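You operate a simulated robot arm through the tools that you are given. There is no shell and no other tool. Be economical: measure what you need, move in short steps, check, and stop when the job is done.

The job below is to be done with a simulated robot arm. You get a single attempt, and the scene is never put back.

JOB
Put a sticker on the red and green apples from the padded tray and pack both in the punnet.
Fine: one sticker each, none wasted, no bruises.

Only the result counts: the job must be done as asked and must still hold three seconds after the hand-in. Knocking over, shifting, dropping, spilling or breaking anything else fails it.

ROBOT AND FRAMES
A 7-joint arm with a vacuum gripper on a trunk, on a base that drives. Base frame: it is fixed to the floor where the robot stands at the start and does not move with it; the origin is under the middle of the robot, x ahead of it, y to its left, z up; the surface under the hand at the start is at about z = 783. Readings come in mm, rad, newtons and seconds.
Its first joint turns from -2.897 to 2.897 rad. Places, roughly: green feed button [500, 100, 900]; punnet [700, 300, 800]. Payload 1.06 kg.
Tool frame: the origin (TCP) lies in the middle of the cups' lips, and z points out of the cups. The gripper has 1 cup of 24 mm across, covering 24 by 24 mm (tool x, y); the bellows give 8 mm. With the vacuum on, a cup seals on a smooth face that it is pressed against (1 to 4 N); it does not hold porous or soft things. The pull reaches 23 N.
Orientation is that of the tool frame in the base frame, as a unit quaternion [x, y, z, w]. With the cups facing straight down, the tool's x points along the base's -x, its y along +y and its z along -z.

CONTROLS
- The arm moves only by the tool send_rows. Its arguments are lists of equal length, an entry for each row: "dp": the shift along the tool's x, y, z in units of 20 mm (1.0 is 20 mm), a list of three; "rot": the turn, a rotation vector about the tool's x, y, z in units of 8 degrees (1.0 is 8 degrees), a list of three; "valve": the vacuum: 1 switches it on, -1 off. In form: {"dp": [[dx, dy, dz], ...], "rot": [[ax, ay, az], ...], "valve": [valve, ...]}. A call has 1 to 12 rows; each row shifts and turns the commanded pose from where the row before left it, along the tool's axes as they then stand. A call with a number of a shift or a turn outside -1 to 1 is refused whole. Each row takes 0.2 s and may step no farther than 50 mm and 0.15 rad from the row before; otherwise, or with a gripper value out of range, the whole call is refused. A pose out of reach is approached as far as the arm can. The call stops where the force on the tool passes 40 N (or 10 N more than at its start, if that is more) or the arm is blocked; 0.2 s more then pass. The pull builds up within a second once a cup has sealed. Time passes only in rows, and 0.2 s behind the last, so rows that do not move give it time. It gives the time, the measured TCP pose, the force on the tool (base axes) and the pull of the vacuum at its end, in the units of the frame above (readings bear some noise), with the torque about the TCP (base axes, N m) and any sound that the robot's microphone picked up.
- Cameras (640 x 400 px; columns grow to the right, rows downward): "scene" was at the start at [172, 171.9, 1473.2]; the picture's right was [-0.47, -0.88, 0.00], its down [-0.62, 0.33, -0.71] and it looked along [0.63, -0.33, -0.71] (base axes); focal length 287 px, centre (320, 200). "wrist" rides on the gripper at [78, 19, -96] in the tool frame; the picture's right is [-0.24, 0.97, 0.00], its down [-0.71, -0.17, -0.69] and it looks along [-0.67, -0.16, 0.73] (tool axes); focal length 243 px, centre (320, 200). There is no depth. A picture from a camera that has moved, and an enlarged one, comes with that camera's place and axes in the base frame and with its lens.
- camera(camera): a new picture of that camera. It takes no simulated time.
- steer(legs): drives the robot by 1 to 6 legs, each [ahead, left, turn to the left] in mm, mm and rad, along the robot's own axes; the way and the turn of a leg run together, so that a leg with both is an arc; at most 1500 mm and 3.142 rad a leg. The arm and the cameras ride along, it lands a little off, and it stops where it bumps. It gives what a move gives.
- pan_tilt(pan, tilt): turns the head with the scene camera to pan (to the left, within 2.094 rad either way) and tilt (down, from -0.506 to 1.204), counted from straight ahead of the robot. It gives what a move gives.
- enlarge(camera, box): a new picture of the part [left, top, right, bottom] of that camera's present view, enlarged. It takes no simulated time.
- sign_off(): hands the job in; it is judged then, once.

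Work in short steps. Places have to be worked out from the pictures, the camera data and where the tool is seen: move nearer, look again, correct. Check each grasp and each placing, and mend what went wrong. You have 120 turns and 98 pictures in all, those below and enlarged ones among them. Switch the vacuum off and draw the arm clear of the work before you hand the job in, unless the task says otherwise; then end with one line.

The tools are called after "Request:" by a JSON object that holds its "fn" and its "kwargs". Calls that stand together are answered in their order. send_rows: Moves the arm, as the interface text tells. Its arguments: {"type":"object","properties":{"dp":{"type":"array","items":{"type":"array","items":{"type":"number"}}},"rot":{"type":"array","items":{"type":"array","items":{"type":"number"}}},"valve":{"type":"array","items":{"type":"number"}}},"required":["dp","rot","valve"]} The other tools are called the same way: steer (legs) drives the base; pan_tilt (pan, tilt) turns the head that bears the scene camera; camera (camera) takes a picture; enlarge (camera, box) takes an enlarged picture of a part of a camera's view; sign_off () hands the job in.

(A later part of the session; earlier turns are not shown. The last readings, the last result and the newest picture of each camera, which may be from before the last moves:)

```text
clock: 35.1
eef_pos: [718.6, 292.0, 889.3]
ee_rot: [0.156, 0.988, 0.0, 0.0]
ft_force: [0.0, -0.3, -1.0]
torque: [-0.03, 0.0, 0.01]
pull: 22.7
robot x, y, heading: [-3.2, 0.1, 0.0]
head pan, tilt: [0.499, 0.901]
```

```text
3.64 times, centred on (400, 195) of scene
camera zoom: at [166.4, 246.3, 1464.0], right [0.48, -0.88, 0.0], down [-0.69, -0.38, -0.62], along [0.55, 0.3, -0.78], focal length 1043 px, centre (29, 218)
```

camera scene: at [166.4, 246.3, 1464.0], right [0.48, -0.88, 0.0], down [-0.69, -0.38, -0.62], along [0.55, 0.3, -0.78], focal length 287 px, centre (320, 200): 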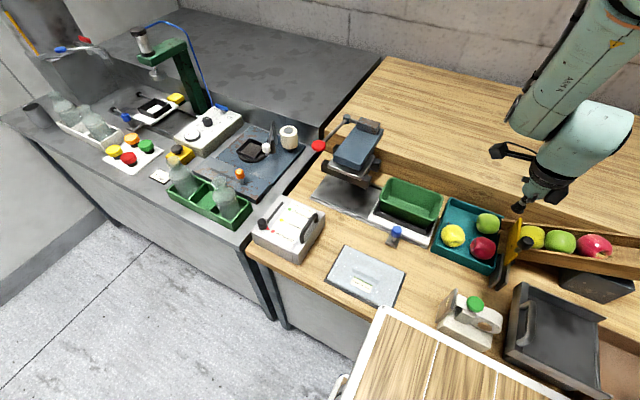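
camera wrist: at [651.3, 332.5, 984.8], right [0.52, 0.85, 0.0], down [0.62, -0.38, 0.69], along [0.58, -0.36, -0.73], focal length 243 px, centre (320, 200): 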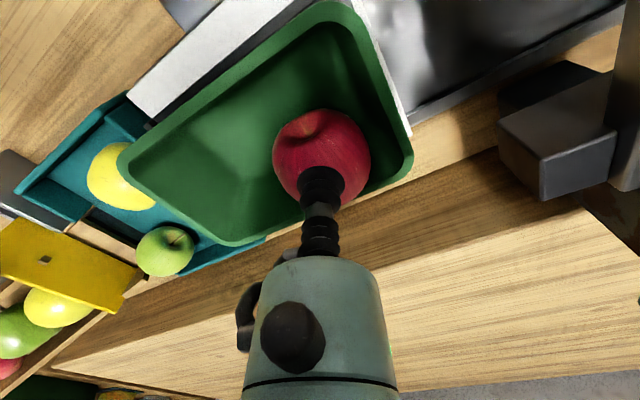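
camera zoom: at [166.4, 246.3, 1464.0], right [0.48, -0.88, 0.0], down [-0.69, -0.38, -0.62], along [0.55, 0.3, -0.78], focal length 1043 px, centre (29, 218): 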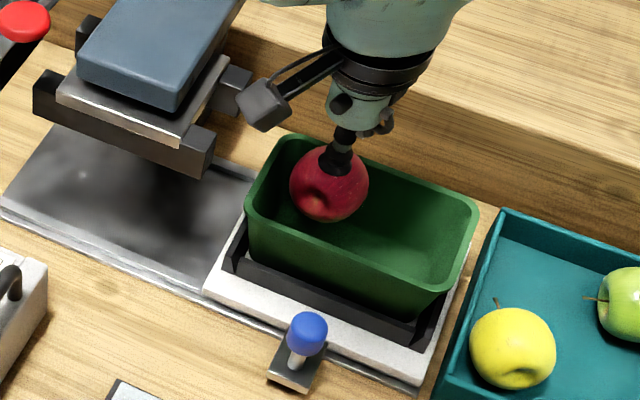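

Inside the rim, though close to the +x wall; I shift 7 mm toward −x and lower on slowly.

Request:
{"fn": "send_rows", "kwargs": {"dp": [[0.33, -0.11, 0], [0, 0, 0.25], [0, 0, 0.25], [0, 0, 0]], "rot": [[0, 0, 0], [0, 0, 0], [0, 0, 0], [0, 0, 0]], "valve": [1, 1, 1, 1]}}

Request:
{"fn": "send_rows", "kwargs": {"dp": [[0, 0, 0.15], [0, 0, 0.15], [0, 0, 0]], "rot": [[0, 0, 0], [0, 0, 0], [0, 0, 0]], "valve": [1, 1, 1]}}

Request:
{"fn": "enlarge", "kwargs": {"camera": "scene", "box": [340, 140, 460, 250]}}

```text
clock: 36.1
eef_pos: [713.1, 291.4, 881.3]
ee_rot: [0.156, 0.988, 0.001, 0.0]
ft_force: [-0.5, -0.5, -1.2]
torque: [0.02, -0.02, -0.01]
pull: 23.1
robot x, y, heading: [-3.5, -1.4, 0.004]
head pan, tilt: [0.499, 0.901]
```

```text
clock: 36.9
eef_pos: [713.5, 290.5, 873.2]
ee_rot: [0.157, 0.988, 0.0, 0.0]
ft_force: [-0.2, 0.2, -0.8]
torque: [0.04, 0.02, 0.04]
pull: 22.9
robot x, y, heading: [0.1, 2.6, -0.002]
head pan, tilt: [0.499, 0.901]
```

```text
3.64 times, centred on (400, 195) of scene
camera zoom: at [166.4, 246.3, 1464.0], right [0.48, -0.88, 0.0], down [-0.69, -0.38, -0.62], along [0.55, 0.3, -0.78], focal length 1043 px, centre (29, 218)
```

zoom: 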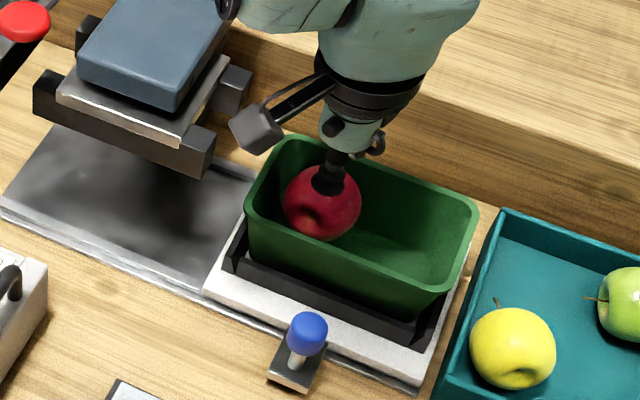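

No contact yet; I keep lowering in 2 mm steps.

Request:
{"fn": "send_rows", "kwargs": {"dp": [[0, 0, 0.1], [0, 0, 0.1], [0, 0, 0]], "rot": [[0, 0, 0], [0, 0, 0], [0, 0, 0]], "valve": [1, 1, 1]}}

Request:
{"fn": "send_rows", "kwargs": {"dp": [[0, 0, 0.1], [0, 0, 0.1], [0, 0, 0]], "rot": [[0, 0, 0], [0, 0, 0], [0, 0, 0]], "valve": [1, 1, 1]}}

```text
clock: 37.7
eef_pos: [712.9, 290.7, 870.3]
ee_rot: [0.157, 0.988, 0.001, 0.0]
ft_force: [-0.9, -0.3, -0.9]
torque: [0.02, 0.01, 0.02]
pull: 23.4
robot x, y, heading: [2.3, 1.9, 0.001]
head pan, tilt: [0.499, 0.901]
```

```text
clock: 38.5
eef_pos: [713.1, 292.4, 866.9]
ee_rot: [0.157, 0.988, -0.001, 0.0]
ft_force: [-0.3, -0.2, -1.6]
torque: [0.02, -0.01, 0.01]
pull: 23.0
robot x, y, heading: [3.9, 0.8, -0.002]
head pan, tilt: [0.499, 0.901]
```

Request:
{"fn": "send_rows", "kwargs": {"dp": [[0, 0, 0.1], [0, 0, 0.1], [0, 0, 0]], "rot": [[0, 0, 0], [0, 0, 0], [0, 0, 0]], "valve": [1, 1, 1]}}

Request:
{"fn": "send_rows", "kwargs": {"dp": [[0, 0, 0.1], [0, 0, 0]], "rot": [[0, 0, 0], [0, 0, 0]], "valve": [1, 1]}}

Request:
{"fn": "enlarge", "kwargs": {"camera": "wrist", "box": [200, 60, 440, 260]}}

```text
clock: 39.3
eef_pos: [713.1, 291.7, 863.7]
ee_rot: [0.157, 0.988, -0.001, 0.0]
ft_force: [-1.2, -0.2, -0.5]
torque: [0.03, 0.02, 0.01]
pull: 23.3
robot x, y, heading: [-1.6, 1.2, 0.005]
head pan, tilt: [0.499, 0.901]
```

```text
clock: 39.9
eef_pos: [713.4, 291.3, 860.4]
ee_rot: [0.157, 0.988, 0.0, 0.0]
ft_force: [-0.4, -0.3, 0.0]
torque: [0.02, 0.01, 0.04]
pull: 22.9
robot x, y, heading: [0.7, 0.1, 0.001]
head pan, tilt: [0.499, 0.901]
```

```text
2.00 times, centred on (320, 160) of wrist
camera zoom: at [644.2, 332.8, 955.7], right [0.52, 0.85, 0.0], down [0.62, -0.38, 0.69], along [0.58, -0.36, -0.73], focal length 485 px, centre (320, 280)
```

zoom: 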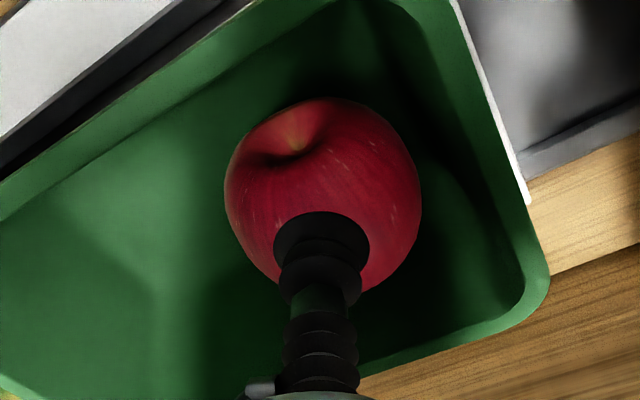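

There is spare room toward +y, so I shift 6 mm that way and continue down.

Request:
{"fn": "send_rows", "kwargs": {"dp": [[0.09, 0.28, 0], [0, 0, 0.1], [0, 0, 0]], "rot": [[0, 0, 0], [0, 0, 0], [0, 0, 0]], "valve": [1, 1, 1]}}

Request:
{"fn": "send_rows", "kwargs": {"dp": [[0, 0, 0.1], [0, 0, 0]], "rot": [[0, 0, 0], [0, 0, 0]], "valve": [1, 1]}}

Request:
{"fn": "send_rows", "kwargs": {"dp": [[0, 0, 0.1], [0, 0, 0]], "rot": [[0, 0, 0], [0, 0, 0]], "valve": [1, 1]}}

```text
clock: 40.7
eef_pos: [712.9, 297.8, 857.7]
ee_rot: [0.157, 0.988, 0.0, 0.0]
ft_force: [-0.4, -0.4, 2.0]
torque: [-0.06, 0.02, 0.0]
pull: 22.8
robot x, y, heading: [4.5, 2.6, -0.004]
head pan, tilt: [0.499, 0.901]
```

```text
clock: 41.3
eef_pos: [712.7, 296.9, 856.6]
ee_rot: [0.156, 0.988, 0.001, 0.001]
ft_force: [0.8, 0.5, 14.1]
torque: [-0.01, -0.02, -0.03]
pull: 23.0
robot x, y, heading: [0.8, 0.5, -0.0]
head pan, tilt: [0.499, 0.901]
```

```text
clock: 41.9
eef_pos: [713.1, 297.8, 854.0]
ee_rot: [0.157, 0.988, 0.0, 0.0]
ft_force: [1.9, 0.1, 11.8]
torque: [0.01, -0.07, -0.02]
pull: 22.7
robot x, y, heading: [-0.6, 2.0, -0.001]
head pan, tilt: [0.499, 0.901]
```

It reached the floor, with more force than I wanted (14 N). I ease up 3 mm, then vent and lift off.

Request:
{"fn": "send_rows", "kwargs": {"dp": [[0, 0, -0.15], [0, 0, 0], [0, 0, 0], [0, 0, 0]], "rot": [[0, 0, 0], [0, 0, 0], [0, 0, 0], [0, 0, 0]], "valve": [1, -1, -1, -1]}}

```text
clock: 42.9
eef_pos: [713.1, 298.1, 858.5]
ee_rot: [0.157, 0.988, 0.0, 0.0]
ft_force: [-0.1, -0.6, 0.7]
torque: [0.02, 0.01, 0.0]
pull: 0.0
robot x, y, heading: [-3.0, 0.1, -0.001]
head pan, tilt: [0.499, 0.901]
```

Request:
{"fn": "send_rows", "kwargs": {"dp": [[0, 0, -0.2], [0, 0, -0.5], [0, 0, -1], [0, 0, -1], [0, 0, -1], [0, 0, -1], [0, 0, -1], [0, 0, -1], [0, 0, 0]], "rot": [[0, 0, 0], [0, 0, 0], [0, 0, 0], [0, 0, 0], [0, 0, 0], [0, 0, 0], [0, 0, 0], [0, 0, 0], [0, 0, 0]], "valve": [-1, -1, -1, -1, -1, -1, -1, -1, -1]}}

Request:
{"fn": "enlarge", "kwargs": {"camera": "wrist", "box": [100, 0, 420, 200]}}

```text
clock: 44.9
eef_pos: [711.7, 297.4, 993.0]
ee_rot: [0.156, 0.988, 0.0, -0.001]
ft_force: [0.4, -1.1, -0.8]
torque: [0.01, -0.01, 0.02]
pull: 0.1
robot x, y, heading: [-2.3, -3.6, 0.003]
head pan, tilt: [0.499, 0.901]
```

```text
2.00 times, centred on (260, 100) of wrist
camera zoom: at [643.1, 338.0, 1087.7], right [0.52, 0.85, 0.0], down [0.62, -0.38, 0.68], along [0.58, -0.36, -0.73], focal length 485 px, centre (440, 400)
```

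zoom: 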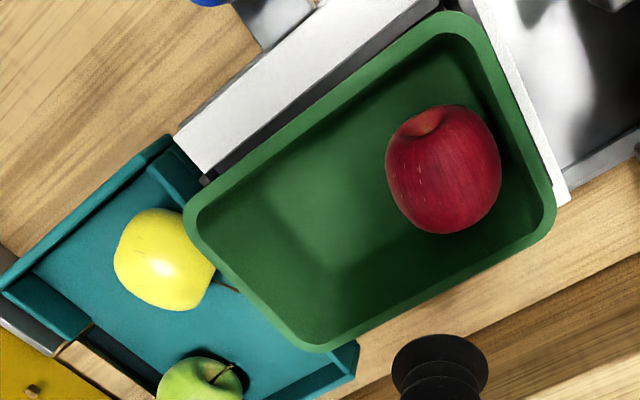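

The red apple rests well in the +y half. Now to the feed button for the second sticker.

Request:
{"fn": "send_rows", "kwargs": {"dp": [[0.5, -0.953, 0], [0.5, -0.953, 0], [0.5, -0.953, 0], [0.5, -0.953, 0], [0.5, -0.953, 0], [0.5, -0.953, 0], [0.5, -0.953, 0], [0.5, -0.953, 0], [0.5, -0.953, 0], [0.5, -0.953, 0], [0.5, -0.953, 0], [0.5, -0.953, 0]], "rot": [[0, 0, 0], [0, 0, 0], [0, 0, 0], [0, 0, 0], [0, 0, 0], [0, 0, 0], [0, 0, 0], [0, 0, 0], [0, 0, 0], [0, 0, 0], [0, 0, 0], [0, 0, 0]], "valve": [-1, -1, -1, -1, -1, -1, -1, -1, -1, -1, -1, -1]}}

Request:
{"fn": "send_rows", "kwargs": {"dp": [[0.5, -0.953, 0], [0.5, -0.953, 0], [0.5, -0.953, 0], [0, 0, 1], [0, 0, 1], [0, 0, 1], [0, 0, 0.5], [0, 0, 0]], "rot": [[0, 0, 0], [0, 0, 0], [0, 0, 0], [0, 0, 0], [0, 0, 0], [0, 0, 0], [0, 0, 0], [0, 0, 0]], "valve": [-1, -1, -1, -1, -1, -1, -1, -1]}}

Request:
{"fn": "camera", "kwargs": {"camera": "wrist"}}

Request:
{"fn": "enlarge", "kwargs": {"camera": "scene", "box": [340, 150, 460, 250]}}

```text
clock: 47.5
eef_pos: [527.9, 115.5, 993.4]
ee_rot: [0.156, 0.988, 0.0, 0.0]
ft_force: [0.4, 0.9, 1.8]
torque: [0.06, 0.01, -0.01]
pull: 0.0
robot x, y, heading: [-1.3, 1.2, -0.003]
head pan, tilt: [0.499, 0.901]
```

```text
clock: 49.3
eef_pos: [481.5, 71.1, 920.4]
ee_rot: [0.157, 0.988, -0.001, 0.0]
ft_force: [-0.8, 0.9, 0.3]
torque: [-0.01, 0.02, -0.01]
pull: 0.0
robot x, y, heading: [2.9, 0.4, -0.002]
head pan, tilt: [0.499, 0.901]
```

```text
54 pictures are left
camera wrist: at [412.9, 112.3, 1016.2], right [0.52, 0.85, 0.0], down [0.62, -0.38, 0.69], along [0.58, -0.36, -0.73], focal length 243 px, centre (320, 200)
```

wrist: 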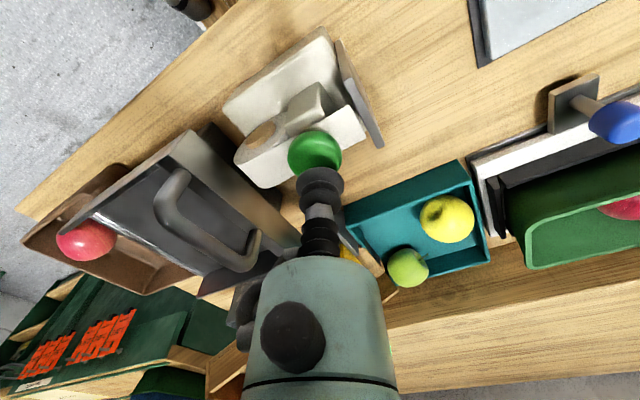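

```text
4.00 times, centred on (400, 200) of scene
camera zoom: at [166.3, 246.3, 1464.0], right [0.48, -0.88, 0.0], down [-0.69, -0.38, -0.62], along [0.55, 0.3, -0.78], focal length 1147 px, centre (0, 200)
```

zoom: 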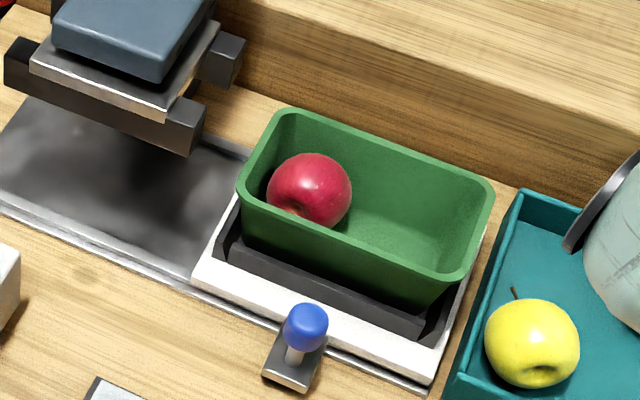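

Over the button again. I press the same way as before.

Request:
{"fn": "send_rows", "kwargs": {"dp": [[0, 0, 0.5], [0, 0, 0.4], [0, 0, 0.2], [0, 0, 0.2], [0, 0, 0.1], [0, 0, 0.1], [0, 0, 0.1]], "rot": [[0, 0, 0], [0, 0, 0], [0, 0, 0], [0, 0, 0], [0, 0, 0], [0, 0, 0], [0, 0, 0]], "valve": [-1, -1, -1, -1, -1, -1, -1]}}

```text
clock: 50.9
eef_pos: [481.4, 72.3, 889.3]
ee_rot: [0.157, 0.988, 0.0, 0.001]
ft_force: [-0.2, 0.1, 3.9]
torque: [-0.02, 0.01, 0.01]
pull: 0.1
robot x, y, heading: [2.0, 2.9, -0.003]
head pan, tilt: [0.499, 0.901]
```

Request:
{"fn": "send_rows", "kwargs": {"dp": [[0, 0, 0.08], [0, 0, 0]], "rot": [[0, 0, 0], [0, 0, 0]], "valve": [-1, -1]}}

```text
clock: 51.5
eef_pos: [481.8, 70.9, 888.0]
ee_rot: [0.156, 0.988, 0.0, 0.0]
ft_force: [1.6, -0.5, 4.1]
torque: [-0.01, 0.03, -0.02]
pull: 0.1
robot x, y, heading: [-1.8, 2.8, 0.001]
head pan, tilt: [0.499, 0.901]
heard: click
```

Second click heard. I lift, turn the tool back so the camera is on the +y side, and confirm the sticker.

Request:
{"fn": "send_rows", "kwargs": {"dp": [[0, 0, -1], [0, 0, -1], [0, 0, -1], [0, 0, -1], [0, 0, -1], [0, 0, -1], [0, 0, 0]], "rot": [[0, 0, 0], [0, 0, 0], [0, 0, 0], [0, 0, 0], [0, 0, 0], [0, 0, 0], [0, 0, 0]], "valve": [-1, -1, -1, -1, -1, -1, -1]}}

Request:
{"fn": "send_rows", "kwargs": {"dp": [[0, 0, 0], [0, 0, 0], [0, 0, 0], [0, 0, 0], [0, 0, 0], [0, 0, 0], [0, 0, 0], [0, 0, 0], [0, 0, 0], [0, 0, 0]], "rot": [[0, 0, 1], [0, 0, 1], [0, 0, 1], [0, 0, 1], [0, 0, 1], [0, 0, 1], [0, 0, 1], [0, 0, 1], [0, 0, 1], [0, 0, 0]], "valve": [-1, -1, -1, -1, -1, -1, -1, -1, -1, -1]}}

Request:
{"fn": "enlarge", "kwargs": {"camera": "wrist", "box": [220, 20, 420, 190]}}

```text
clock: 53.1
eef_pos: [481.8, 68.5, 1007.0]
ee_rot: [0.157, 0.988, 0.0, 0.0]
ft_force: [0.0, 0.2, -0.2]
torque: [0.01, -0.01, 0.02]
pull: 0.0
robot x, y, heading: [0.6, 1.3, 0.001]
head pan, tilt: [0.499, 0.901]
```

```text
clock: 55.3
eef_pos: [480.7, 69.7, 1008.5]
ee_rot: [0.708, 0.706, 0.0, 0.0]
ft_force: [0.4, -0.3, -0.6]
torque: [-0.01, 0.02, 0.0]
pull: 0.1
robot x, y, heading: [0.2, -0.3, 0.002]
head pan, tilt: [0.499, 0.901]
```

```text
2.35 times, centred on (320, 105) of wrist
camera zoom: at [500.4, 148.4, 1104.0], right [0.97, -0.24, 0.0], down [-0.17, -0.71, 0.69], along [-0.16, -0.67, -0.73], focal length 571 px, centre (320, 424)
```

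zoom: 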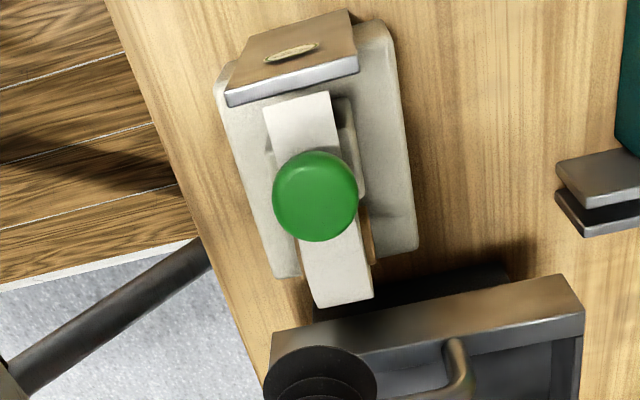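

The new sticker is on the plate. I go above the green apple (about [762, 54]).

Request:
{"fn": "send_rows", "kwargs": {"dp": [[-0.07, 1, 0], [-0.07, 1, 0], [-0.07, 1, 0], [-0.07, 1, 0], [-0.07, 1, 0], [-0.07, 1, 0], [-0.07, 1, 0], [-0.07, 1, 0], [-0.07, 1, 0], [-0.07, 1, 0], [-0.07, 1, 0], [-0.07, 1, 0]], "rot": [[0, 0, 0], [0, 0, 0], [0, 0, 0], [0, 0, 0], [0, 0, 0], [0, 0, 0], [0, 0, 0], [0, 0, 0], [0, 0, 0], [0, 0, 0], [0, 0, 0], [0, 0, 0]], "valve": [-1, -1, -1, -1, -1, -1, -1, -1, -1, -1, -1, -1]}}

Request:
{"fn": "send_rows", "kwargs": {"dp": [[0, 1, 0], [0, 1, 0], [0, 0, 1], [0, 0, 1], [0, 0, 0]], "rot": [[0, 0, 0], [0, 0, 0], [0, 0, 0], [0, 0, 0], [0, 0, 0]], "valve": [-1, -1, -1, -1, -1]}}

Request:
{"fn": "enlarge", "kwargs": {"camera": "wrist", "box": [200, 20, 440, 220]}}

Request:
{"fn": "enlarge", "kwargs": {"camera": "scene", "box": [430, 150, 570, 280]}}

```text
clock: 57.9
eef_pos: [718.8, 55.6, 1007.6]
ee_rot: [0.707, 0.707, 0.0, 0.0]
ft_force: [-0.4, -0.2, 0.6]
torque: [0.02, 0.01, 0.02]
pull: 0.2
robot x, y, heading: [-1.3, -1.8, -0.003]
head pan, tilt: [0.499, 0.901]
```

```text
clock: 59.1
eef_pos: [760.9, 52.6, 967.6]
ee_rot: [0.707, 0.707, 0.0, 0.0]
ft_force: [-0.6, -0.1, 0.0]
torque: [0.01, -0.02, -0.03]
pull: 0.1
robot x, y, heading: [-1.0, -1.5, -0.002]
head pan, tilt: [0.499, 0.901]
```

```text
2.00 times, centred on (320, 120) of wrist
camera zoom: at [779.8, 130.5, 1063.3], right [0.97, -0.24, 0.0], down [-0.17, -0.71, 0.69], along [-0.16, -0.67, -0.73], focal length 485 px, centre (320, 360)
```

zoom: 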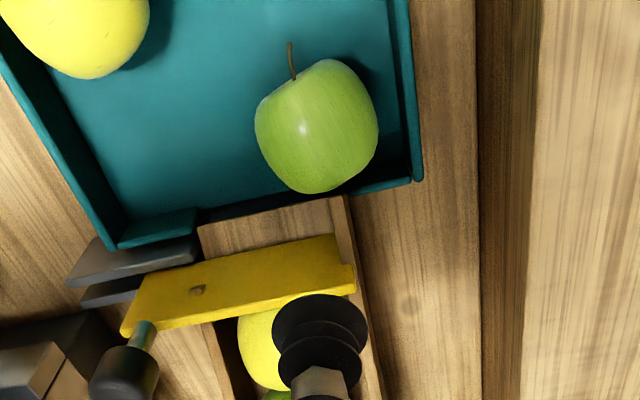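

```text
3.08 times, centred on (500, 215) of scene
camera zoom: at [166.4, 246.3, 1464.0], right [0.48, -0.88, 0.0], down [-0.69, -0.38, -0.62], along [0.55, 0.3, -0.78], focal length 882 px, centre (-234, 154)
```

zoom: 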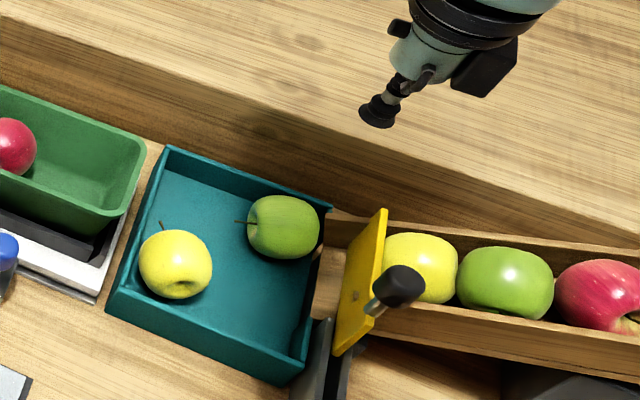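

Green centre is at about [762, 55.5, 820], with a smooth flank up. I descend to a hover and check.

Request:
{"fn": "send_rows", "kwargs": {"dp": [[0.12, 0.04, 1], [0, 0, 1], [0, 0, 1], [0, 0, 1], [0, 0, 0.4], [0, 0, 0]], "rot": [[0, 0, 0], [0, 0, 0], [0, 0, 0], [0, 0, 0], [0, 0, 0], [0, 0, 0]], "valve": [-1, -1, -1, -1, -1, -1]}}

Request:
{"fn": "enlarge", "kwargs": {"camera": "wrist", "box": [200, 60, 440, 260]}}

Request:
{"fn": "enlarge", "kwargs": {"camera": "scene", "box": [430, 150, 570, 280]}}

```text
clock: 60.5
eef_pos: [761.3, 56.9, 881.2]
ee_rot: [0.707, 0.707, -0.001, 0.001]
ft_force: [-0.7, 0.9, -0.5]
torque: [0.03, -0.01, 0.01]
pull: 0.0
robot x, y, heading: [-2.4, -0.8, 0.002]
head pan, tilt: [0.499, 0.901]
```

```text
2.00 times, centred on (320, 160) of wrist
camera zoom: at [780.8, 133.5, 975.8], right [0.97, -0.24, 0.0], down [-0.17, -0.71, 0.68], along [-0.16, -0.67, -0.73], focal length 485 px, centre (320, 280)
```

zoom: 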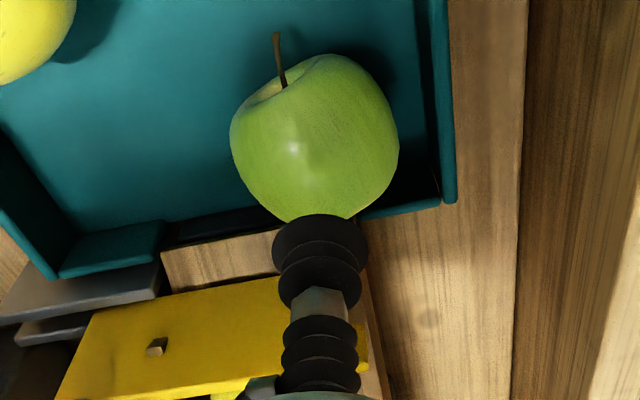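

```text
3.08 times, centred on (500, 215) of scene
camera zoom: at [166.4, 246.3, 1464.0], right [0.48, -0.88, 0.0], down [-0.69, -0.38, -0.62], along [0.55, 0.3, -0.78], focal length 882 px, centre (-234, 154)
```

zoom: 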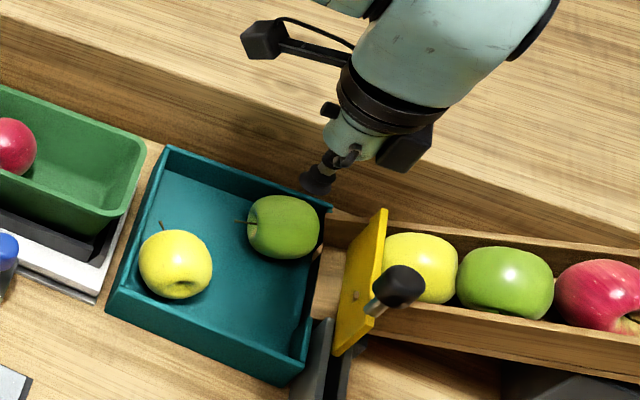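

Centred. Vacuum on, creeping down as with the red one.

Request:
{"fn": "send_rows", "kwargs": {"dp": [[0, 0, 0.6], [0, 0, 0.5], [0, 0, 0.2], [0, 0, 0.1], [0, 0, 0.1]], "rot": [[0, 0, 0], [0, 0, 0], [0, 0, 0], [0, 0, 0], [0, 0, 0]], "valve": [1, 1, 1, 1, 1]}}

```text
clock: 61.7
eef_pos: [762.4, 56.8, 850.6]
ee_rot: [0.707, 0.707, 0.0, -0.001]
ft_force: [0.0, 0.5, -0.3]
torque: [0.01, -0.03, 0.0]
pull: 0.1
robot x, y, heading: [-0.9, 0.6, 0.004]
head pan, tilt: [0.499, 0.901]
```

Request:
{"fn": "send_rows", "kwargs": {"dp": [[0, 0, 0.1], [0, 0, 0.06]], "rot": [[0, 0, 0], [0, 0, 0]], "valve": [1, 1]}}

```text
clock: 62.3
eef_pos: [763.7, 56.5, 848.5]
ee_rot: [0.707, 0.708, 0.0, 0.001]
ft_force: [-0.3, 0.3, 0.5]
torque: [-0.01, -0.04, -0.04]
pull: 0.0
robot x, y, heading: [-2.2, 0.3, -0.001]
head pan, tilt: [0.499, 0.901]
```

Request:
{"fn": "send_rows", "kwargs": {"dp": [[0, 0, 0.08], [0, 0, 0]], "rot": [[0, 0, 0], [0, 0, 0]], "valve": [1, 1]}}

```text
clock: 62.9
eef_pos: [762.0, 56.9, 845.6]
ee_rot: [0.707, 0.707, 0.0, 0.0]
ft_force: [0.8, 0.6, 0.2]
torque: [0.02, 0.03, -0.03]
pull: 22.8
robot x, y, heading: [-3.8, -1.2, -0.002]
head pan, tilt: [0.499, 0.901]
```

Sealed at 22.8 N. I lift straight up, carry it to the waiting spot and turn its flank to the plate.

Request:
{"fn": "send_rows", "kwargs": {"dp": [[0, 0, -0.2], [0, 0, -0.3], [0, 0, -0.5], [0, 0, -0.8], [0, 0, -1], [0, 0, -1], [0, 0, -1], [0, 0, -1], [0, 0, 0]], "rot": [[0, 0, 0], [0, 0, 0], [0, 0, 0], [0, 0, 0], [0, 0, 0], [0, 0, 0], [0, 0, 0], [0, 0, 0], [0, 0, 0]], "valve": [1, 1, 1, 1, 1, 1, 1, 1, 1]}}

Request:
{"fn": "send_rows", "kwargs": {"dp": [[0.443, -0.94, 0], [0.443, -0.94, 0], [0.443, -0.94, 0], [0.443, -0.94, 0], [0.443, -0.94, 0], [0.443, -0.94, 0], [0.443, -0.94, 0], [0.443, -0.94, 0], [0.443, -0.94, 0], [0.443, -0.94, 0], [0.443, -0.94, 0], [0.443, -0.94, 0]], "rot": [[0, 0, 0], [0, 0, 0], [0, 0, 0], [0, 0, 0], [0, 0, 0], [0, 0, 0], [0, 0, 0], [0, 0, 0], [0, 0, 0], [0, 0, 0], [0, 0, 0], [0, 0, 0]], "valve": [1, 1, 1, 1, 1, 1, 1, 1, 1, 1, 1, 1]}}

Request:
{"fn": "send_rows", "kwargs": {"dp": [[0.443, -0.94, 0], [0.443, -0.94, 0], [0.443, -0.94, 0], [0, 0, 0], [0, 0, 0], [0, 0, 0], [0, 0, 0], [0, 0, 0], [0, 0, 0], [0, 0, 0], [0, 0, 0], [0, 0, 0]], "rot": [[0, 0, 0], [0, 0, 0], [0, 0, 0], [0, 0, -1], [0, 0, -1], [0, 0, -1], [0, 0, -1], [0, 0, -1], [0, 0, -1], [0, 0, -1], [0, 0, -1], [0, 0, -1]], "valve": [1, 1, 1, 1, 1, 1, 1, 1, 1, 1, 1, 1]}}

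Request:
{"fn": "enlarge", "kwargs": {"camera": "wrist", "box": [150, 70, 390, 220]}}

```text
clock: 64.9
eef_pos: [763.1, 54.4, 961.7]
ee_rot: [0.707, 0.707, -0.001, 0.0]
ft_force: [-0.4, 0.2, -0.7]
torque: [0.04, -0.03, -0.02]
pull: 22.8
robot x, y, heading: [3.2, -1.4, 0.003]
head pan, tilt: [0.499, 0.901]
```

```text
clock: 67.5
eef_pos: [537.2, 164.2, 960.4]
ee_rot: [0.708, 0.706, 0.0, 0.001]
ft_force: [0.4, 0.0, -1.1]
torque: [0.08, 0.0, 0.0]
pull: 22.9
robot x, y, heading: [0.3, -1.4, 0.001]
head pan, tilt: [0.499, 0.901]
```

```text
clock: 70.1
eef_pos: [480.3, 191.1, 961.3]
ee_rot: [0.156, 0.988, 0.0, 0.001]
ft_force: [0.2, 0.6, -0.3]
torque: [-0.03, 0.03, -0.03]
pull: 22.6
robot x, y, heading: [-0.9, 0.6, 0.001]
head pan, tilt: [0.499, 0.901]
```

```text
2.67 times, centred on (270, 145) of wrist
camera zoom: at [411.6, 231.4, 1056.7], right [0.52, 0.85, 0.0], down [0.62, -0.38, 0.69], along [0.58, -0.36, -0.73], focal length 647 px, centre (453, 347)
```

zoom: 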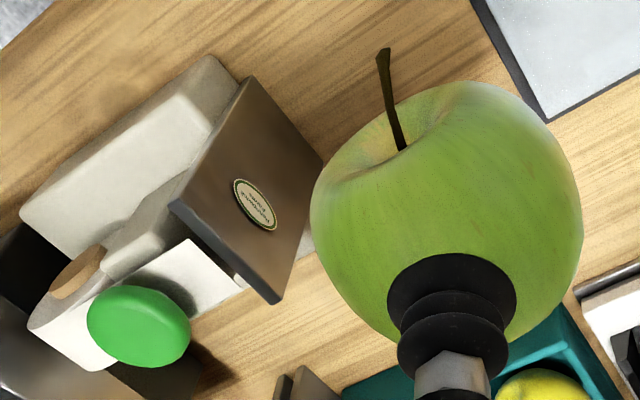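

Same setup as with the red apple. I lower and move up near the plate.

Request:
{"fn": "send_rows", "kwargs": {"dp": [[0, 0, 1], [0, 0, 1], [0, 0, 1], [0, 0, 0.95], [-0.25, -0.77, 0], [-0.25, -0.77, 0], [-0.14, -0.43, 0], [0, 0, 0]], "rot": [[0, 0, 0], [0, 0, 0], [0, 0, 0], [0, 0, 0], [0, 0, 0], [0, 0, 0], [0, 0, 0], [0, 0, 0]], "valve": [1, 1, 1, 1, 1, 1, 1, 1]}}

Request:
{"fn": "enlarge", "kwargs": {"camera": "wrist", "box": [200, 70, 400, 220]}}

```text
clock: 71.9
eef_pos: [480.9, 148.0, 882.2]
ee_rot: [0.156, 0.988, 0.001, 0.0]
ft_force: [-0.2, -0.4, -0.2]
torque: [0.02, 0.01, 0.02]
pull: 23.1
robot x, y, heading: [-2.0, 0.1, -0.005]
head pan, tilt: [0.499, 0.901]
```

```text
2.67 times, centred on (300, 145) of wrist
camera zoom: at [411.8, 190.4, 977.1], right [0.52, 0.85, 0.0], down [0.62, -0.38, 0.68], along [0.58, -0.36, -0.73], focal length 647 px, centre (373, 347)
```

zoom: 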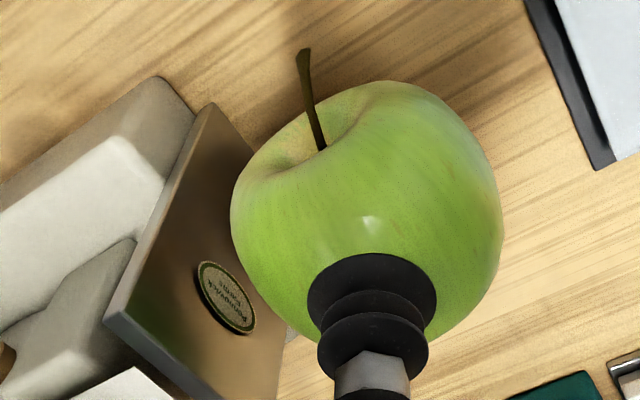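

The stem shoulder leans a little toward the plate, so I turn 16° back and then look.

Request:
{"fn": "send_rows", "kwargs": {"dp": [[0, 0, 0], [0, 0, 0], [0, 0, 0]], "rot": [[0, 0, 1], [0, 0, 1], [0, 0, 0]], "valve": [1, 1, 1]}}

Request:
{"fn": "enlarge", "kwargs": {"camera": "wrist", "box": [200, 70, 400, 220]}}

```text
clock: 72.7
eef_pos: [481.1, 149.7, 882.2]
ee_rot: [0.293, 0.956, -0.001, 0.0]
ft_force: [0.3, 0.4, -0.5]
torque: [0.02, 0.0, -0.01]
pull: 21.9
robot x, y, heading: [0.1, 1.1, 0.001]
head pan, tilt: [0.499, 0.901]
```

```text
2.67 times, centred on (300, 145) of wrist
camera zoom: at [426.3, 207.3, 977.5], right [0.74, 0.67, 0.0], down [0.49, -0.54, 0.68], along [0.46, -0.51, -0.73], focal length 647 px, centre (373, 347)
```

zoom: 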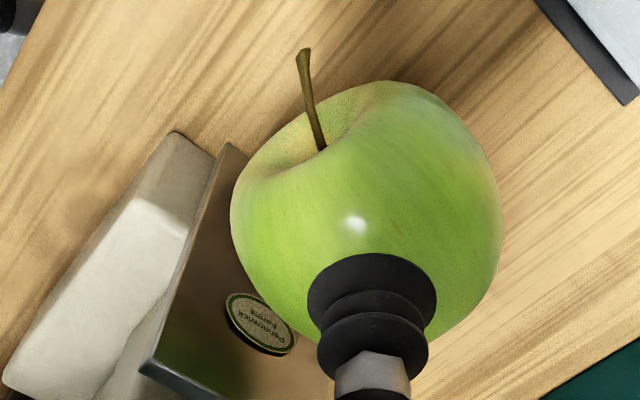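

Request:
{"fn": "send_rows", "kwargs": {"dp": [[-0.11, -0.166, 0], [-0.11, -0.166, 0], [0, 0, 0]], "rot": [[0, 0, 0], [0, 0, 0], [0, 0, 0]], "valve": [1, 1, 1]}}

```text
clock: 73.5
eef_pos: [479.2, 141.1, 881.5]
ee_rot: [0.293, 0.956, 0.0, 0.0]
ft_force: [-0.1, 0.6, -0.8]
torque: [0.04, 0.03, 0.02]
pull: 23.3
robot x, y, heading: [-2.2, 1.4, -0.002]
head pan, tilt: [0.499, 0.901]
```

Not yet touching. I go on in 1.5 mm steps.

Request:
{"fn": "send_rows", "kwargs": {"dp": [[-0.042, -0.062, 0], [-0.042, -0.062, 0], [0, 0, 0]], "rot": [[0, 0, 0], [0, 0, 0], [0, 0, 0]], "valve": [1, 1, 1]}}

```text
clock: 74.3
eef_pos: [479.9, 137.9, 882.0]
ee_rot: [0.293, 0.956, -0.001, 0.0]
ft_force: [-0.2, 0.8, -0.7]
torque: [0.0, 0.04, -0.02]
pull: 23.1
robot x, y, heading: [-2.1, -2.9, -0.002]
head pan, tilt: [0.499, 0.901]
```

Request:
{"fn": "send_rows", "kwargs": {"dp": [[-0.042, -0.062, 0], [0, 0, 0]], "rot": [[0, 0, 0], [0, 0, 0]], "valve": [1, 1]}}

```text
clock: 74.9
eef_pos: [480.3, 135.9, 882.3]
ee_rot: [0.293, 0.956, -0.001, 0.0]
ft_force: [-0.8, 0.1, -0.9]
torque: [-0.02, 0.03, 0.0]
pull: 22.5
robot x, y, heading: [-1.2, -0.0, -0.002]
head pan, tilt: [0.499, 0.901]
```

Request:
{"fn": "send_rows", "kwargs": {"dp": [[-0.035, -0.05, 0], [0, 0, 0]], "rot": [[0, 0, 0], [0, 0, 0]], "valve": [1, 1]}}

Request:
{"fn": "enlarge", "kwargs": {"camera": "wrist", "box": [200, 70, 400, 220]}}

```text
clock: 75.5
eef_pos: [480.4, 134.3, 881.3]
ee_rot: [0.292, 0.956, 0.0, -0.001]
ft_force: [0.3, 0.4, -1.0]
torque: [0.01, 0.05, -0.04]
pull: 22.9
robot x, y, heading: [-2.2, -0.9, 0.0]
head pan, tilt: [0.499, 0.901]
```

```text
2.67 times, centred on (300, 145) of wrist
camera zoom: at [426.0, 193.5, 977.9], right [0.74, 0.67, 0.0], down [0.49, -0.54, 0.69], along [0.46, -0.51, -0.73], focal length 647 px, centre (373, 347)
```

zoom: 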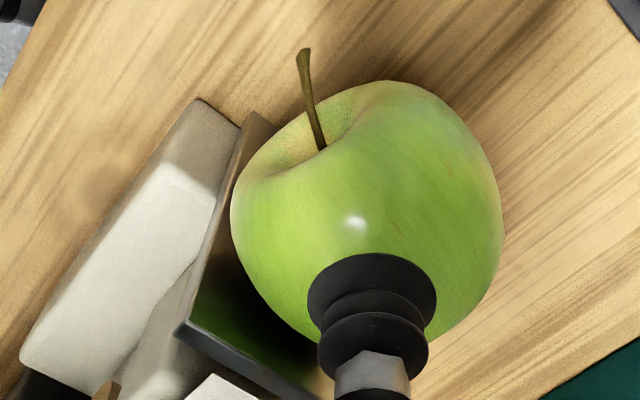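

Request:
{"fn": "send_rows", "kwargs": {"dp": [[-0.035, -0.05, 0], [0, 0, 0]], "rot": [[0, 0, 0], [0, 0, 0]], "valve": [1, 1]}}

```text
clock: 76.1
eef_pos: [480.8, 135.3, 883.3]
ee_rot: [0.292, 0.957, -0.001, 0.0]
ft_force: [-0.1, 3.5, -0.1]
torque: [0.05, 0.01, -0.01]
pull: 22.9
robot x, y, heading: [1.2, 1.7, -0.004]
head pan, tilt: [0.499, 0.901]
```

Contact at 3.5 N. I draw back and check the plate.

Request:
{"fn": "send_rows", "kwargs": {"dp": [[0, 0, 0], [0.1, 0.16, 0], [0.28, 0.41, 0], [0.56, 0.83, 0], [0.56, 0.83, 0], [0, 0, 0]], "rot": [[0, 0, 0], [0, 0, 0], [0, 0, 0], [0, 0, 0], [0, 0, 0], [0, 0, 0]], "valve": [1, 1, 1, 1, 1, 1]}}

Request:
{"fn": "enlarge", "kwargs": {"camera": "wrist", "box": [150, 70, 400, 230]}}

```text
clock: 77.5
eef_pos: [480.3, 189.2, 883.2]
ee_rot: [0.292, 0.956, 0.0, 0.001]
ft_force: [-0.5, -0.4, 0.2]
torque: [0.03, 0.04, 0.01]
pull: 23.1
robot x, y, heading: [-5.0, 3.5, 0.001]
head pan, tilt: [0.499, 0.901]
```

```text
2.50 times, centred on (275, 150) of wrist
camera zoom: at [426.0, 247.6, 977.7], right [0.74, 0.67, 0.0], down [0.49, -0.54, 0.69], along [0.46, -0.51, -0.73], focal length 606 px, centre (432, 325)
```

zoom: 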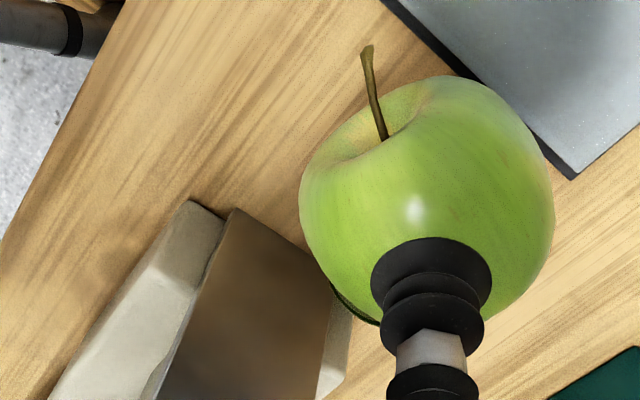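

The plate is empty and the sticker's edge shows on the green apple. I raise it and carry it above the −y half of the punnet.

Request:
{"fn": "send_rows", "kwargs": {"dp": [[0, 0, -0.5], [0, 0, -1], [0, 0, -1], [0, 0, -1], [0, 0, -1], [0, 0, -0.5], [0, 0, 0]], "rot": [[0, 0, 0], [0, 0, 0], [0, 0, 0], [0, 0, 0], [0, 0, 0], [0, 0, 0], [0, 0, 0]], "valve": [1, 1, 1, 1, 1, 1, 1]}}

Request:
{"fn": "send_rows", "kwargs": {"dp": [[-0.69, 0.676, 0], [-0.69, 0.676, 0], [-0.69, 0.676, 0], [-0.69, 0.676, 0], [-0.69, 0.676, 0], [-0.69, 0.676, 0], [-0.69, 0.676, 0], [-0.69, 0.676, 0], [-0.69, 0.676, 0], [-0.69, 0.676, 0], [-0.69, 0.676, 0], [-0.69, 0.676, 0]], "rot": [[0, 0, 0], [0, 0, 0], [0, 0, 0], [0, 0, 0], [0, 0, 0], [0, 0, 0], [0, 0, 0], [0, 0, 0], [0, 0, 0], [0, 0, 0], [0, 0, 0], [0, 0, 0]], "valve": [1, 1, 1, 1, 1, 1, 1, 1, 1, 1, 1, 1]}}

Request:
{"fn": "camera", "kwargs": {"camera": "wrist"}}

Request:
{"fn": "enlarge", "kwargs": {"camera": "scene", "box": [340, 130, 480, 250]}}

```text
clock: 79.1
eef_pos: [481.3, 188.1, 982.0]
ee_rot: [0.292, 0.956, 0.001, 0.0]
ft_force: [-0.5, -0.8, -0.9]
torque: [0.03, 0.03, 0.04]
pull: 22.9
robot x, y, heading: [0.2, 1.0, 0.004]
head pan, tilt: [0.499, 0.901]
```

```text
clock: 81.7
eef_pos: [709.2, 229.8, 983.0]
ee_rot: [0.292, 0.956, 0.001, 0.0]
ft_force: [0.6, -0.3, -0.5]
torque: [-0.01, -0.02, 0.03]
pull: 23.2
robot x, y, heading: [-0.6, -0.5, 0.002]
head pan, tilt: [0.499, 0.901]
```

```text
42 pictures are left
camera wrist: at [654.6, 288.4, 1077.7], right [0.74, 0.67, 0.0], down [0.49, -0.54, 0.69], along [0.46, -0.51, -0.73], focal length 243 px, centre (320, 200)
```

wrist: 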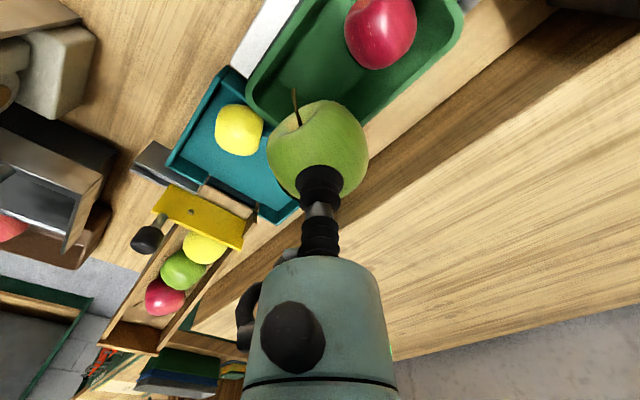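

```text
3.33 times, centred on (410, 190) of scene
camera zoom: at [166.2, 246.3, 1464.0], right [0.48, -0.88, 0.0], down [-0.69, -0.38, -0.62], along [0.55, 0.3, -0.78], focal length 956 px, centre (20, 233)
```

zoom: 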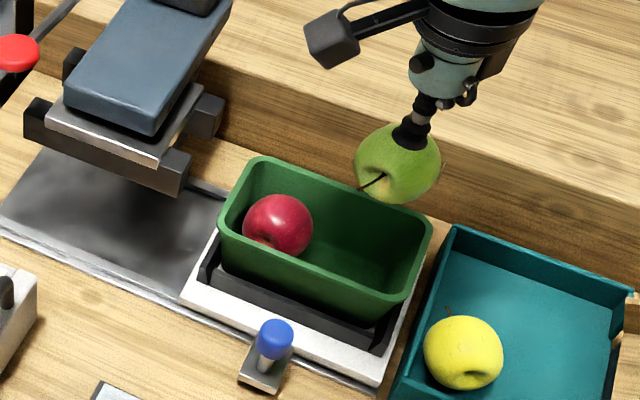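

Spacing to the red apple (about [718, 296]) is fine. I lower to just inside the rim and check.

Request:
{"fn": "send_rows", "kwargs": {"dp": [[0, 0, 1], [0, 0, 1], [0, 0, 1], [0, 0, 1], [0, 0, 0.5], [0, 0, 0]], "rot": [[0, 0, 0], [0, 0, 0], [0, 0, 0], [0, 0, 0], [0, 0, 0], [0, 0, 0]], "valve": [1, 1, 1, 1, 1, 1]}}

Request:
{"fn": "camera", "kwargs": {"camera": "wrist"}}

Request:
{"fn": "enlarge", "kwargs": {"camera": "scene", "box": [340, 130, 480, 250]}}

```text
clock: 83.1
eef_pos: [709.1, 229.0, 892.1]
ee_rot: [0.292, 0.956, 0.0, 0.0]
ft_force: [0.8, -0.5, -0.8]
torque: [0.02, -0.01, 0.0]
pull: 22.5
robot x, y, heading: [-0.9, 2.0, 0.002]
head pan, tilt: [0.499, 0.901]
```

```text
40 pictures are left
camera wrist: at [654.2, 287.9, 986.8], right [0.74, 0.67, 0.0], down [0.49, -0.54, 0.69], along [0.46, -0.51, -0.73], focal length 243 px, centre (320, 200)
```

wrist: 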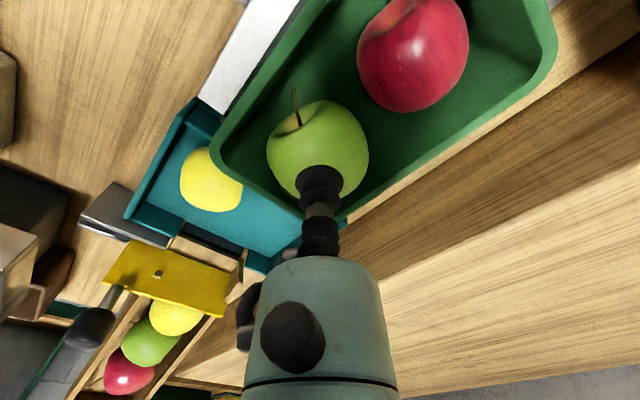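

```text
3.33 times, centred on (410, 190) of scene
camera zoom: at [166.4, 246.3, 1464.0], right [0.48, -0.88, 0.0], down [-0.69, -0.38, -0.62], along [0.55, 0.3, -0.78], focal length 956 px, centre (20, 233)
```

zoom: 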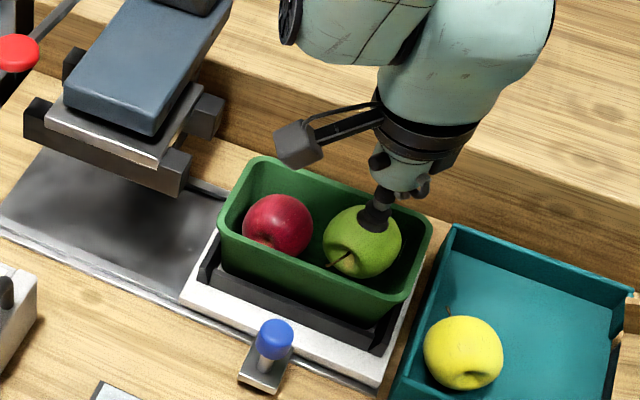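

Well clear on both sides. I shift 2–3 mm toward +y and lower further, then slow down.

Request:
{"fn": "send_rows", "kwargs": {"dp": [[0.07, 0.1, 0.25], [0, 0, 0.25], [0, 0, 0.25], [0, 0, 0.25], [0, 0, 0.2], [0, 0, 0]], "rot": [[0, 0, 0], [0, 0, 0], [0, 0, 0], [0, 0, 0], [0, 0, 0], [0, 0, 0]], "valve": [1, 1, 1, 1, 1, 1]}}

```text
clock: 84.5
eef_pos: [707.5, 231.8, 867.9]
ee_rot: [0.293, 0.956, 0.0, 0.0]
ft_force: [-0.2, 0.0, -1.1]
torque: [0.01, 0.05, 0.0]
pull: 22.9
robot x, y, heading: [-5.1, -2.9, -0.002]
head pan, tilt: [0.499, 0.901]
```

Request:
{"fn": "send_rows", "kwargs": {"dp": [[0, 0, 0.1], [0, 0, 0.1], [0, 0, 0.1], [0, 0, 0]], "rot": [[0, 0, 0], [0, 0, 0], [0, 0, 0], [0, 0, 0]], "valve": [1, 1, 1, 1]}}

```text
clock: 85.5
eef_pos: [708.4, 231.1, 862.4]
ee_rot: [0.292, 0.956, 0.0, 0.0]
ft_force: [0.0, 0.5, -0.7]
torque: [0.0, 0.05, -0.01]
pull: 22.6
robot x, y, heading: [-0.4, 1.1, -0.001]
head pan, tilt: [0.499, 0.901]
```

Request:
{"fn": "send_rows", "kwargs": {"dp": [[0, 0, 0.06], [0, 0, 0.06], [0, 0, 0]], "rot": [[0, 0, 0], [0, 0, 0], [0, 0, 0]], "valve": [1, 1, 1]}}

```text
clock: 86.3
eef_pos: [707.4, 231.1, 859.7]
ee_rot: [0.293, 0.956, 0.0, 0.0]
ft_force: [0.6, -0.1, -1.1]
torque: [-0.02, 0.04, 0.02]
pull: 23.4
robot x, y, heading: [-1.7, -4.3, -0.001]
head pan, tilt: [0.499, 0.901]
```

Request:
{"fn": "send_rows", "kwargs": {"dp": [[0, 0, 0.06], [0, 0, 0]], "rot": [[0, 0, 0], [0, 0, 0]], "valve": [1, 1]}}

```text
clock: 86.9
eef_pos: [708.7, 232.2, 858.2]
ee_rot: [0.292, 0.956, 0.001, 0.0]
ft_force: [-0.1, 0.2, 5.6]
torque: [0.02, -0.03, -0.01]
pull: 22.6
robot x, y, heading: [0.8, 2.1, -0.001]
head pan, tilt: [0.499, 0.901]
```

Floor contact at 5.6 N. I ease up 1 mm, vent, and wait.

Request:
{"fn": "send_rows", "kwargs": {"dp": [[0, 0, -0.06], [0, 0, 0], [0, 0, 0], [0, 0, 0]], "rot": [[0, 0, 0], [0, 0, 0], [0, 0, 0], [0, 0, 0]], "valve": [1, -1, -1, -1]}}

Request:
{"fn": "send_rows", "kwargs": {"dp": [[0, 0, -0.2], [0, 0, -0.5], [0, 0, -1], [0, 0, -1], [0, 0, -1], [0, 0, -1], [0, 0, -1], [0, 0, -1], [0, 0, 0]], "rot": [[0, 0, 0], [0, 0, 0], [0, 0, 0], [0, 0, 0], [0, 0, 0], [0, 0, 0], [0, 0, 0], [0, 0, 0], [0, 0, 0]], "valve": [-1, -1, -1, -1, -1, -1, -1, -1, -1]}}

Request:
{"fn": "camera", "kwargs": {"camera": "wrist"}}

Request:
{"fn": "enlarge", "kwargs": {"camera": "scene", "box": [340, 130, 480, 250]}}

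```text
clock: 87.9
eef_pos: [707.6, 231.4, 858.7]
ee_rot: [0.292, 0.956, 0.001, 0.0]
ft_force: [-0.2, -0.6, 0.4]
torque: [-0.03, 0.01, -0.01]
pull: 0.0
robot x, y, heading: [0.6, 1.2, 0.002]
head pan, tilt: [0.499, 0.901]
```

```text
clock: 89.9
eef_pos: [707.9, 232.6, 993.5]
ee_rot: [0.291, 0.957, 0.0, 0.0]
ft_force: [-0.3, 0.2, 0.7]
torque: [0.0, -0.02, 0.01]
pull: 0.0
robot x, y, heading: [-1.5, 3.4, 0.002]
head pan, tilt: [0.499, 0.901]
```

```text
38 pictures are left
camera wrist: at [654.5, 290.9, 1088.7], right [0.74, 0.67, 0.0], down [0.49, -0.54, 0.69], along [0.46, -0.51, -0.73], focal length 243 px, centre (320, 200)
```

wrist: 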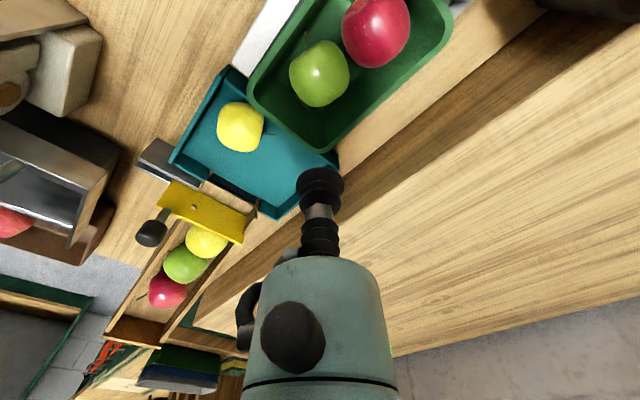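

```text
3.33 times, centred on (410, 190) of scene
camera zoom: at [166.4, 246.3, 1464.0], right [0.48, -0.88, 0.0], down [-0.69, -0.38, -0.62], along [0.55, 0.3, -0.78], focal length 956 px, centre (20, 233)
```

zoom: 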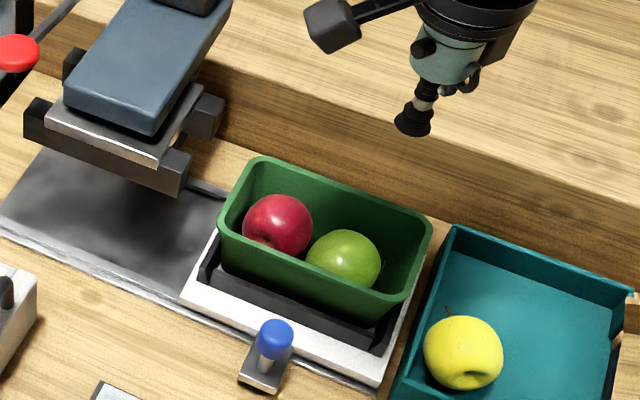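

Both are in; the green one rolled slightly and settled. To verify the stickers I move off toward −y and turn the camera to look at their −y sides.

Request:
{"fn": "send_rows", "kwargs": {"dp": [[-0.5, -0.75, 0], [-0.5, -0.75, 0], [-0.5, -0.75, 0], [-0.5, -0.75, 0], [0, 0, 0], [0, 0, 0], [0, 0, 0], [0, 0, 0], [0, 0, 0], [0, 0, 0], [0, 0, 0], [0, 0, 0]], "rot": [[0, 0, 0], [0, 0, 0], [0, 0, 0], [0, 0, 0], [0, 0, -1], [0, 0, -1], [0, 0, -1], [0, 0, -1], [0, 0, -1], [0, 0, -1], [0, 0, -1], [0, 0, -1]], "valve": [-1, -1, -1, -1, -1, -1, -1, -1, -1, -1, -1, -1]}}

Request:
{"fn": "send_rows", "kwargs": {"dp": [[0, 0, 0], [0, 0, 0], [0, 0, 0], [0, 0, 0], [0, 0, 0], [0, 0, 0], [0, 0, 0]], "rot": [[0, 0, -1], [0, 0, -1], [0, 0, -1], [0, 0, -1], [0, 0, -1], [0, 0, -1], [0, 0, -1]], "valve": [-1, -1, -1, -1, -1, -1, -1]}}

Request:
{"fn": "camera", "kwargs": {"camera": "wrist"}}

```text
clock: 92.5
eef_pos: [707.3, 159.8, 994.0]
ee_rot: [-0.26, 0.966, 0.0, 0.0]
ft_force: [0.0, 0.2, -0.4]
torque: [0.01, -0.02, 0.01]
pull: 0.2
robot x, y, heading: [2.2, -2.1, 0.0]
head pan, tilt: [0.499, 0.901]
```

```text
clock: 94.1
eef_pos: [708.0, 159.7, 993.5]
ee_rot: [-0.683, 0.731, 0.0, -0.001]
ft_force: [0.2, 0.4, 0.7]
torque: [-0.03, 0.01, 0.0]
pull: 0.0
robot x, y, heading: [-3.6, -0.6, -0.004]
head pan, tilt: [0.499, 0.901]
```

```text
36 pictures are left
camera wrist: at [683.8, 82.1, 1089.3], right [-0.95, 0.3, 0.0], down [0.22, 0.69, 0.69], along [0.21, 0.65, -0.73], focal length 243 px, centre (320, 200)
```

wrist: 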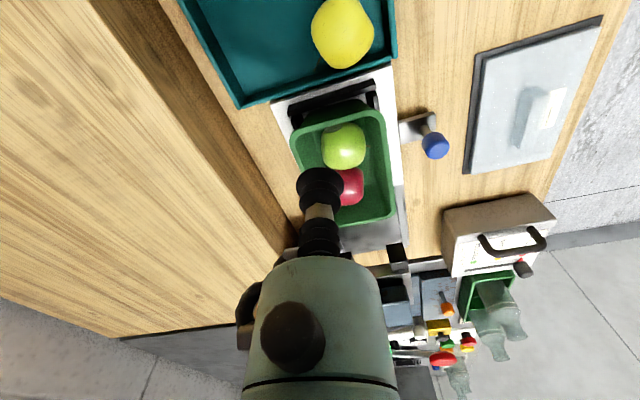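

Request:
{"fn": "send_rows", "kwargs": {"dp": [[0, 1, 0], [0, 1, 0], [0, 1, 0], [0, 0, 0]], "rot": [[0, 0, 0], [0, 0, 0], [0, 0, 0], [0, 0, 0]], "valve": [-1, -1, -1, -1]}}

Request:
{"fn": "camera", "kwargs": {"camera": "wrist"}}

```text
clock: 95.1
eef_pos: [646.8, 166.0, 993.7]
ee_rot: [-0.682, 0.732, 0.0, -0.001]
ft_force: [-0.8, -0.1, -0.4]
torque: [-0.02, -0.01, -0.01]
pull: 0.1
robot x, y, heading: [-0.2, 0.5, 0.001]
head pan, tilt: [0.499, 0.901]
```

```text
35 pictures are left
camera wrist: at [623.3, 86.6, 1089.3], right [-0.95, 0.3, 0.0], down [0.22, 0.69, 0.69], along [0.21, 0.65, -0.73], focal length 243 px, centre (320, 200)
```

wrist: 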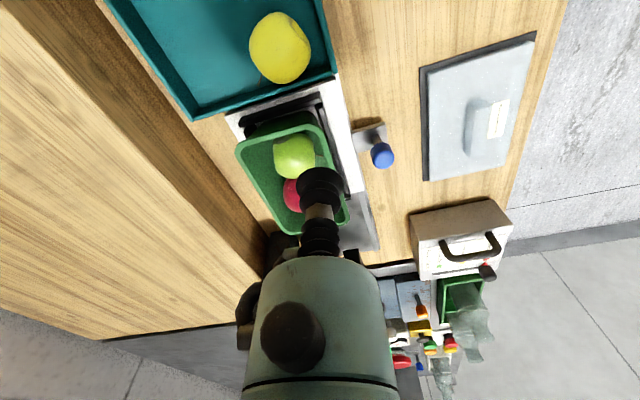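

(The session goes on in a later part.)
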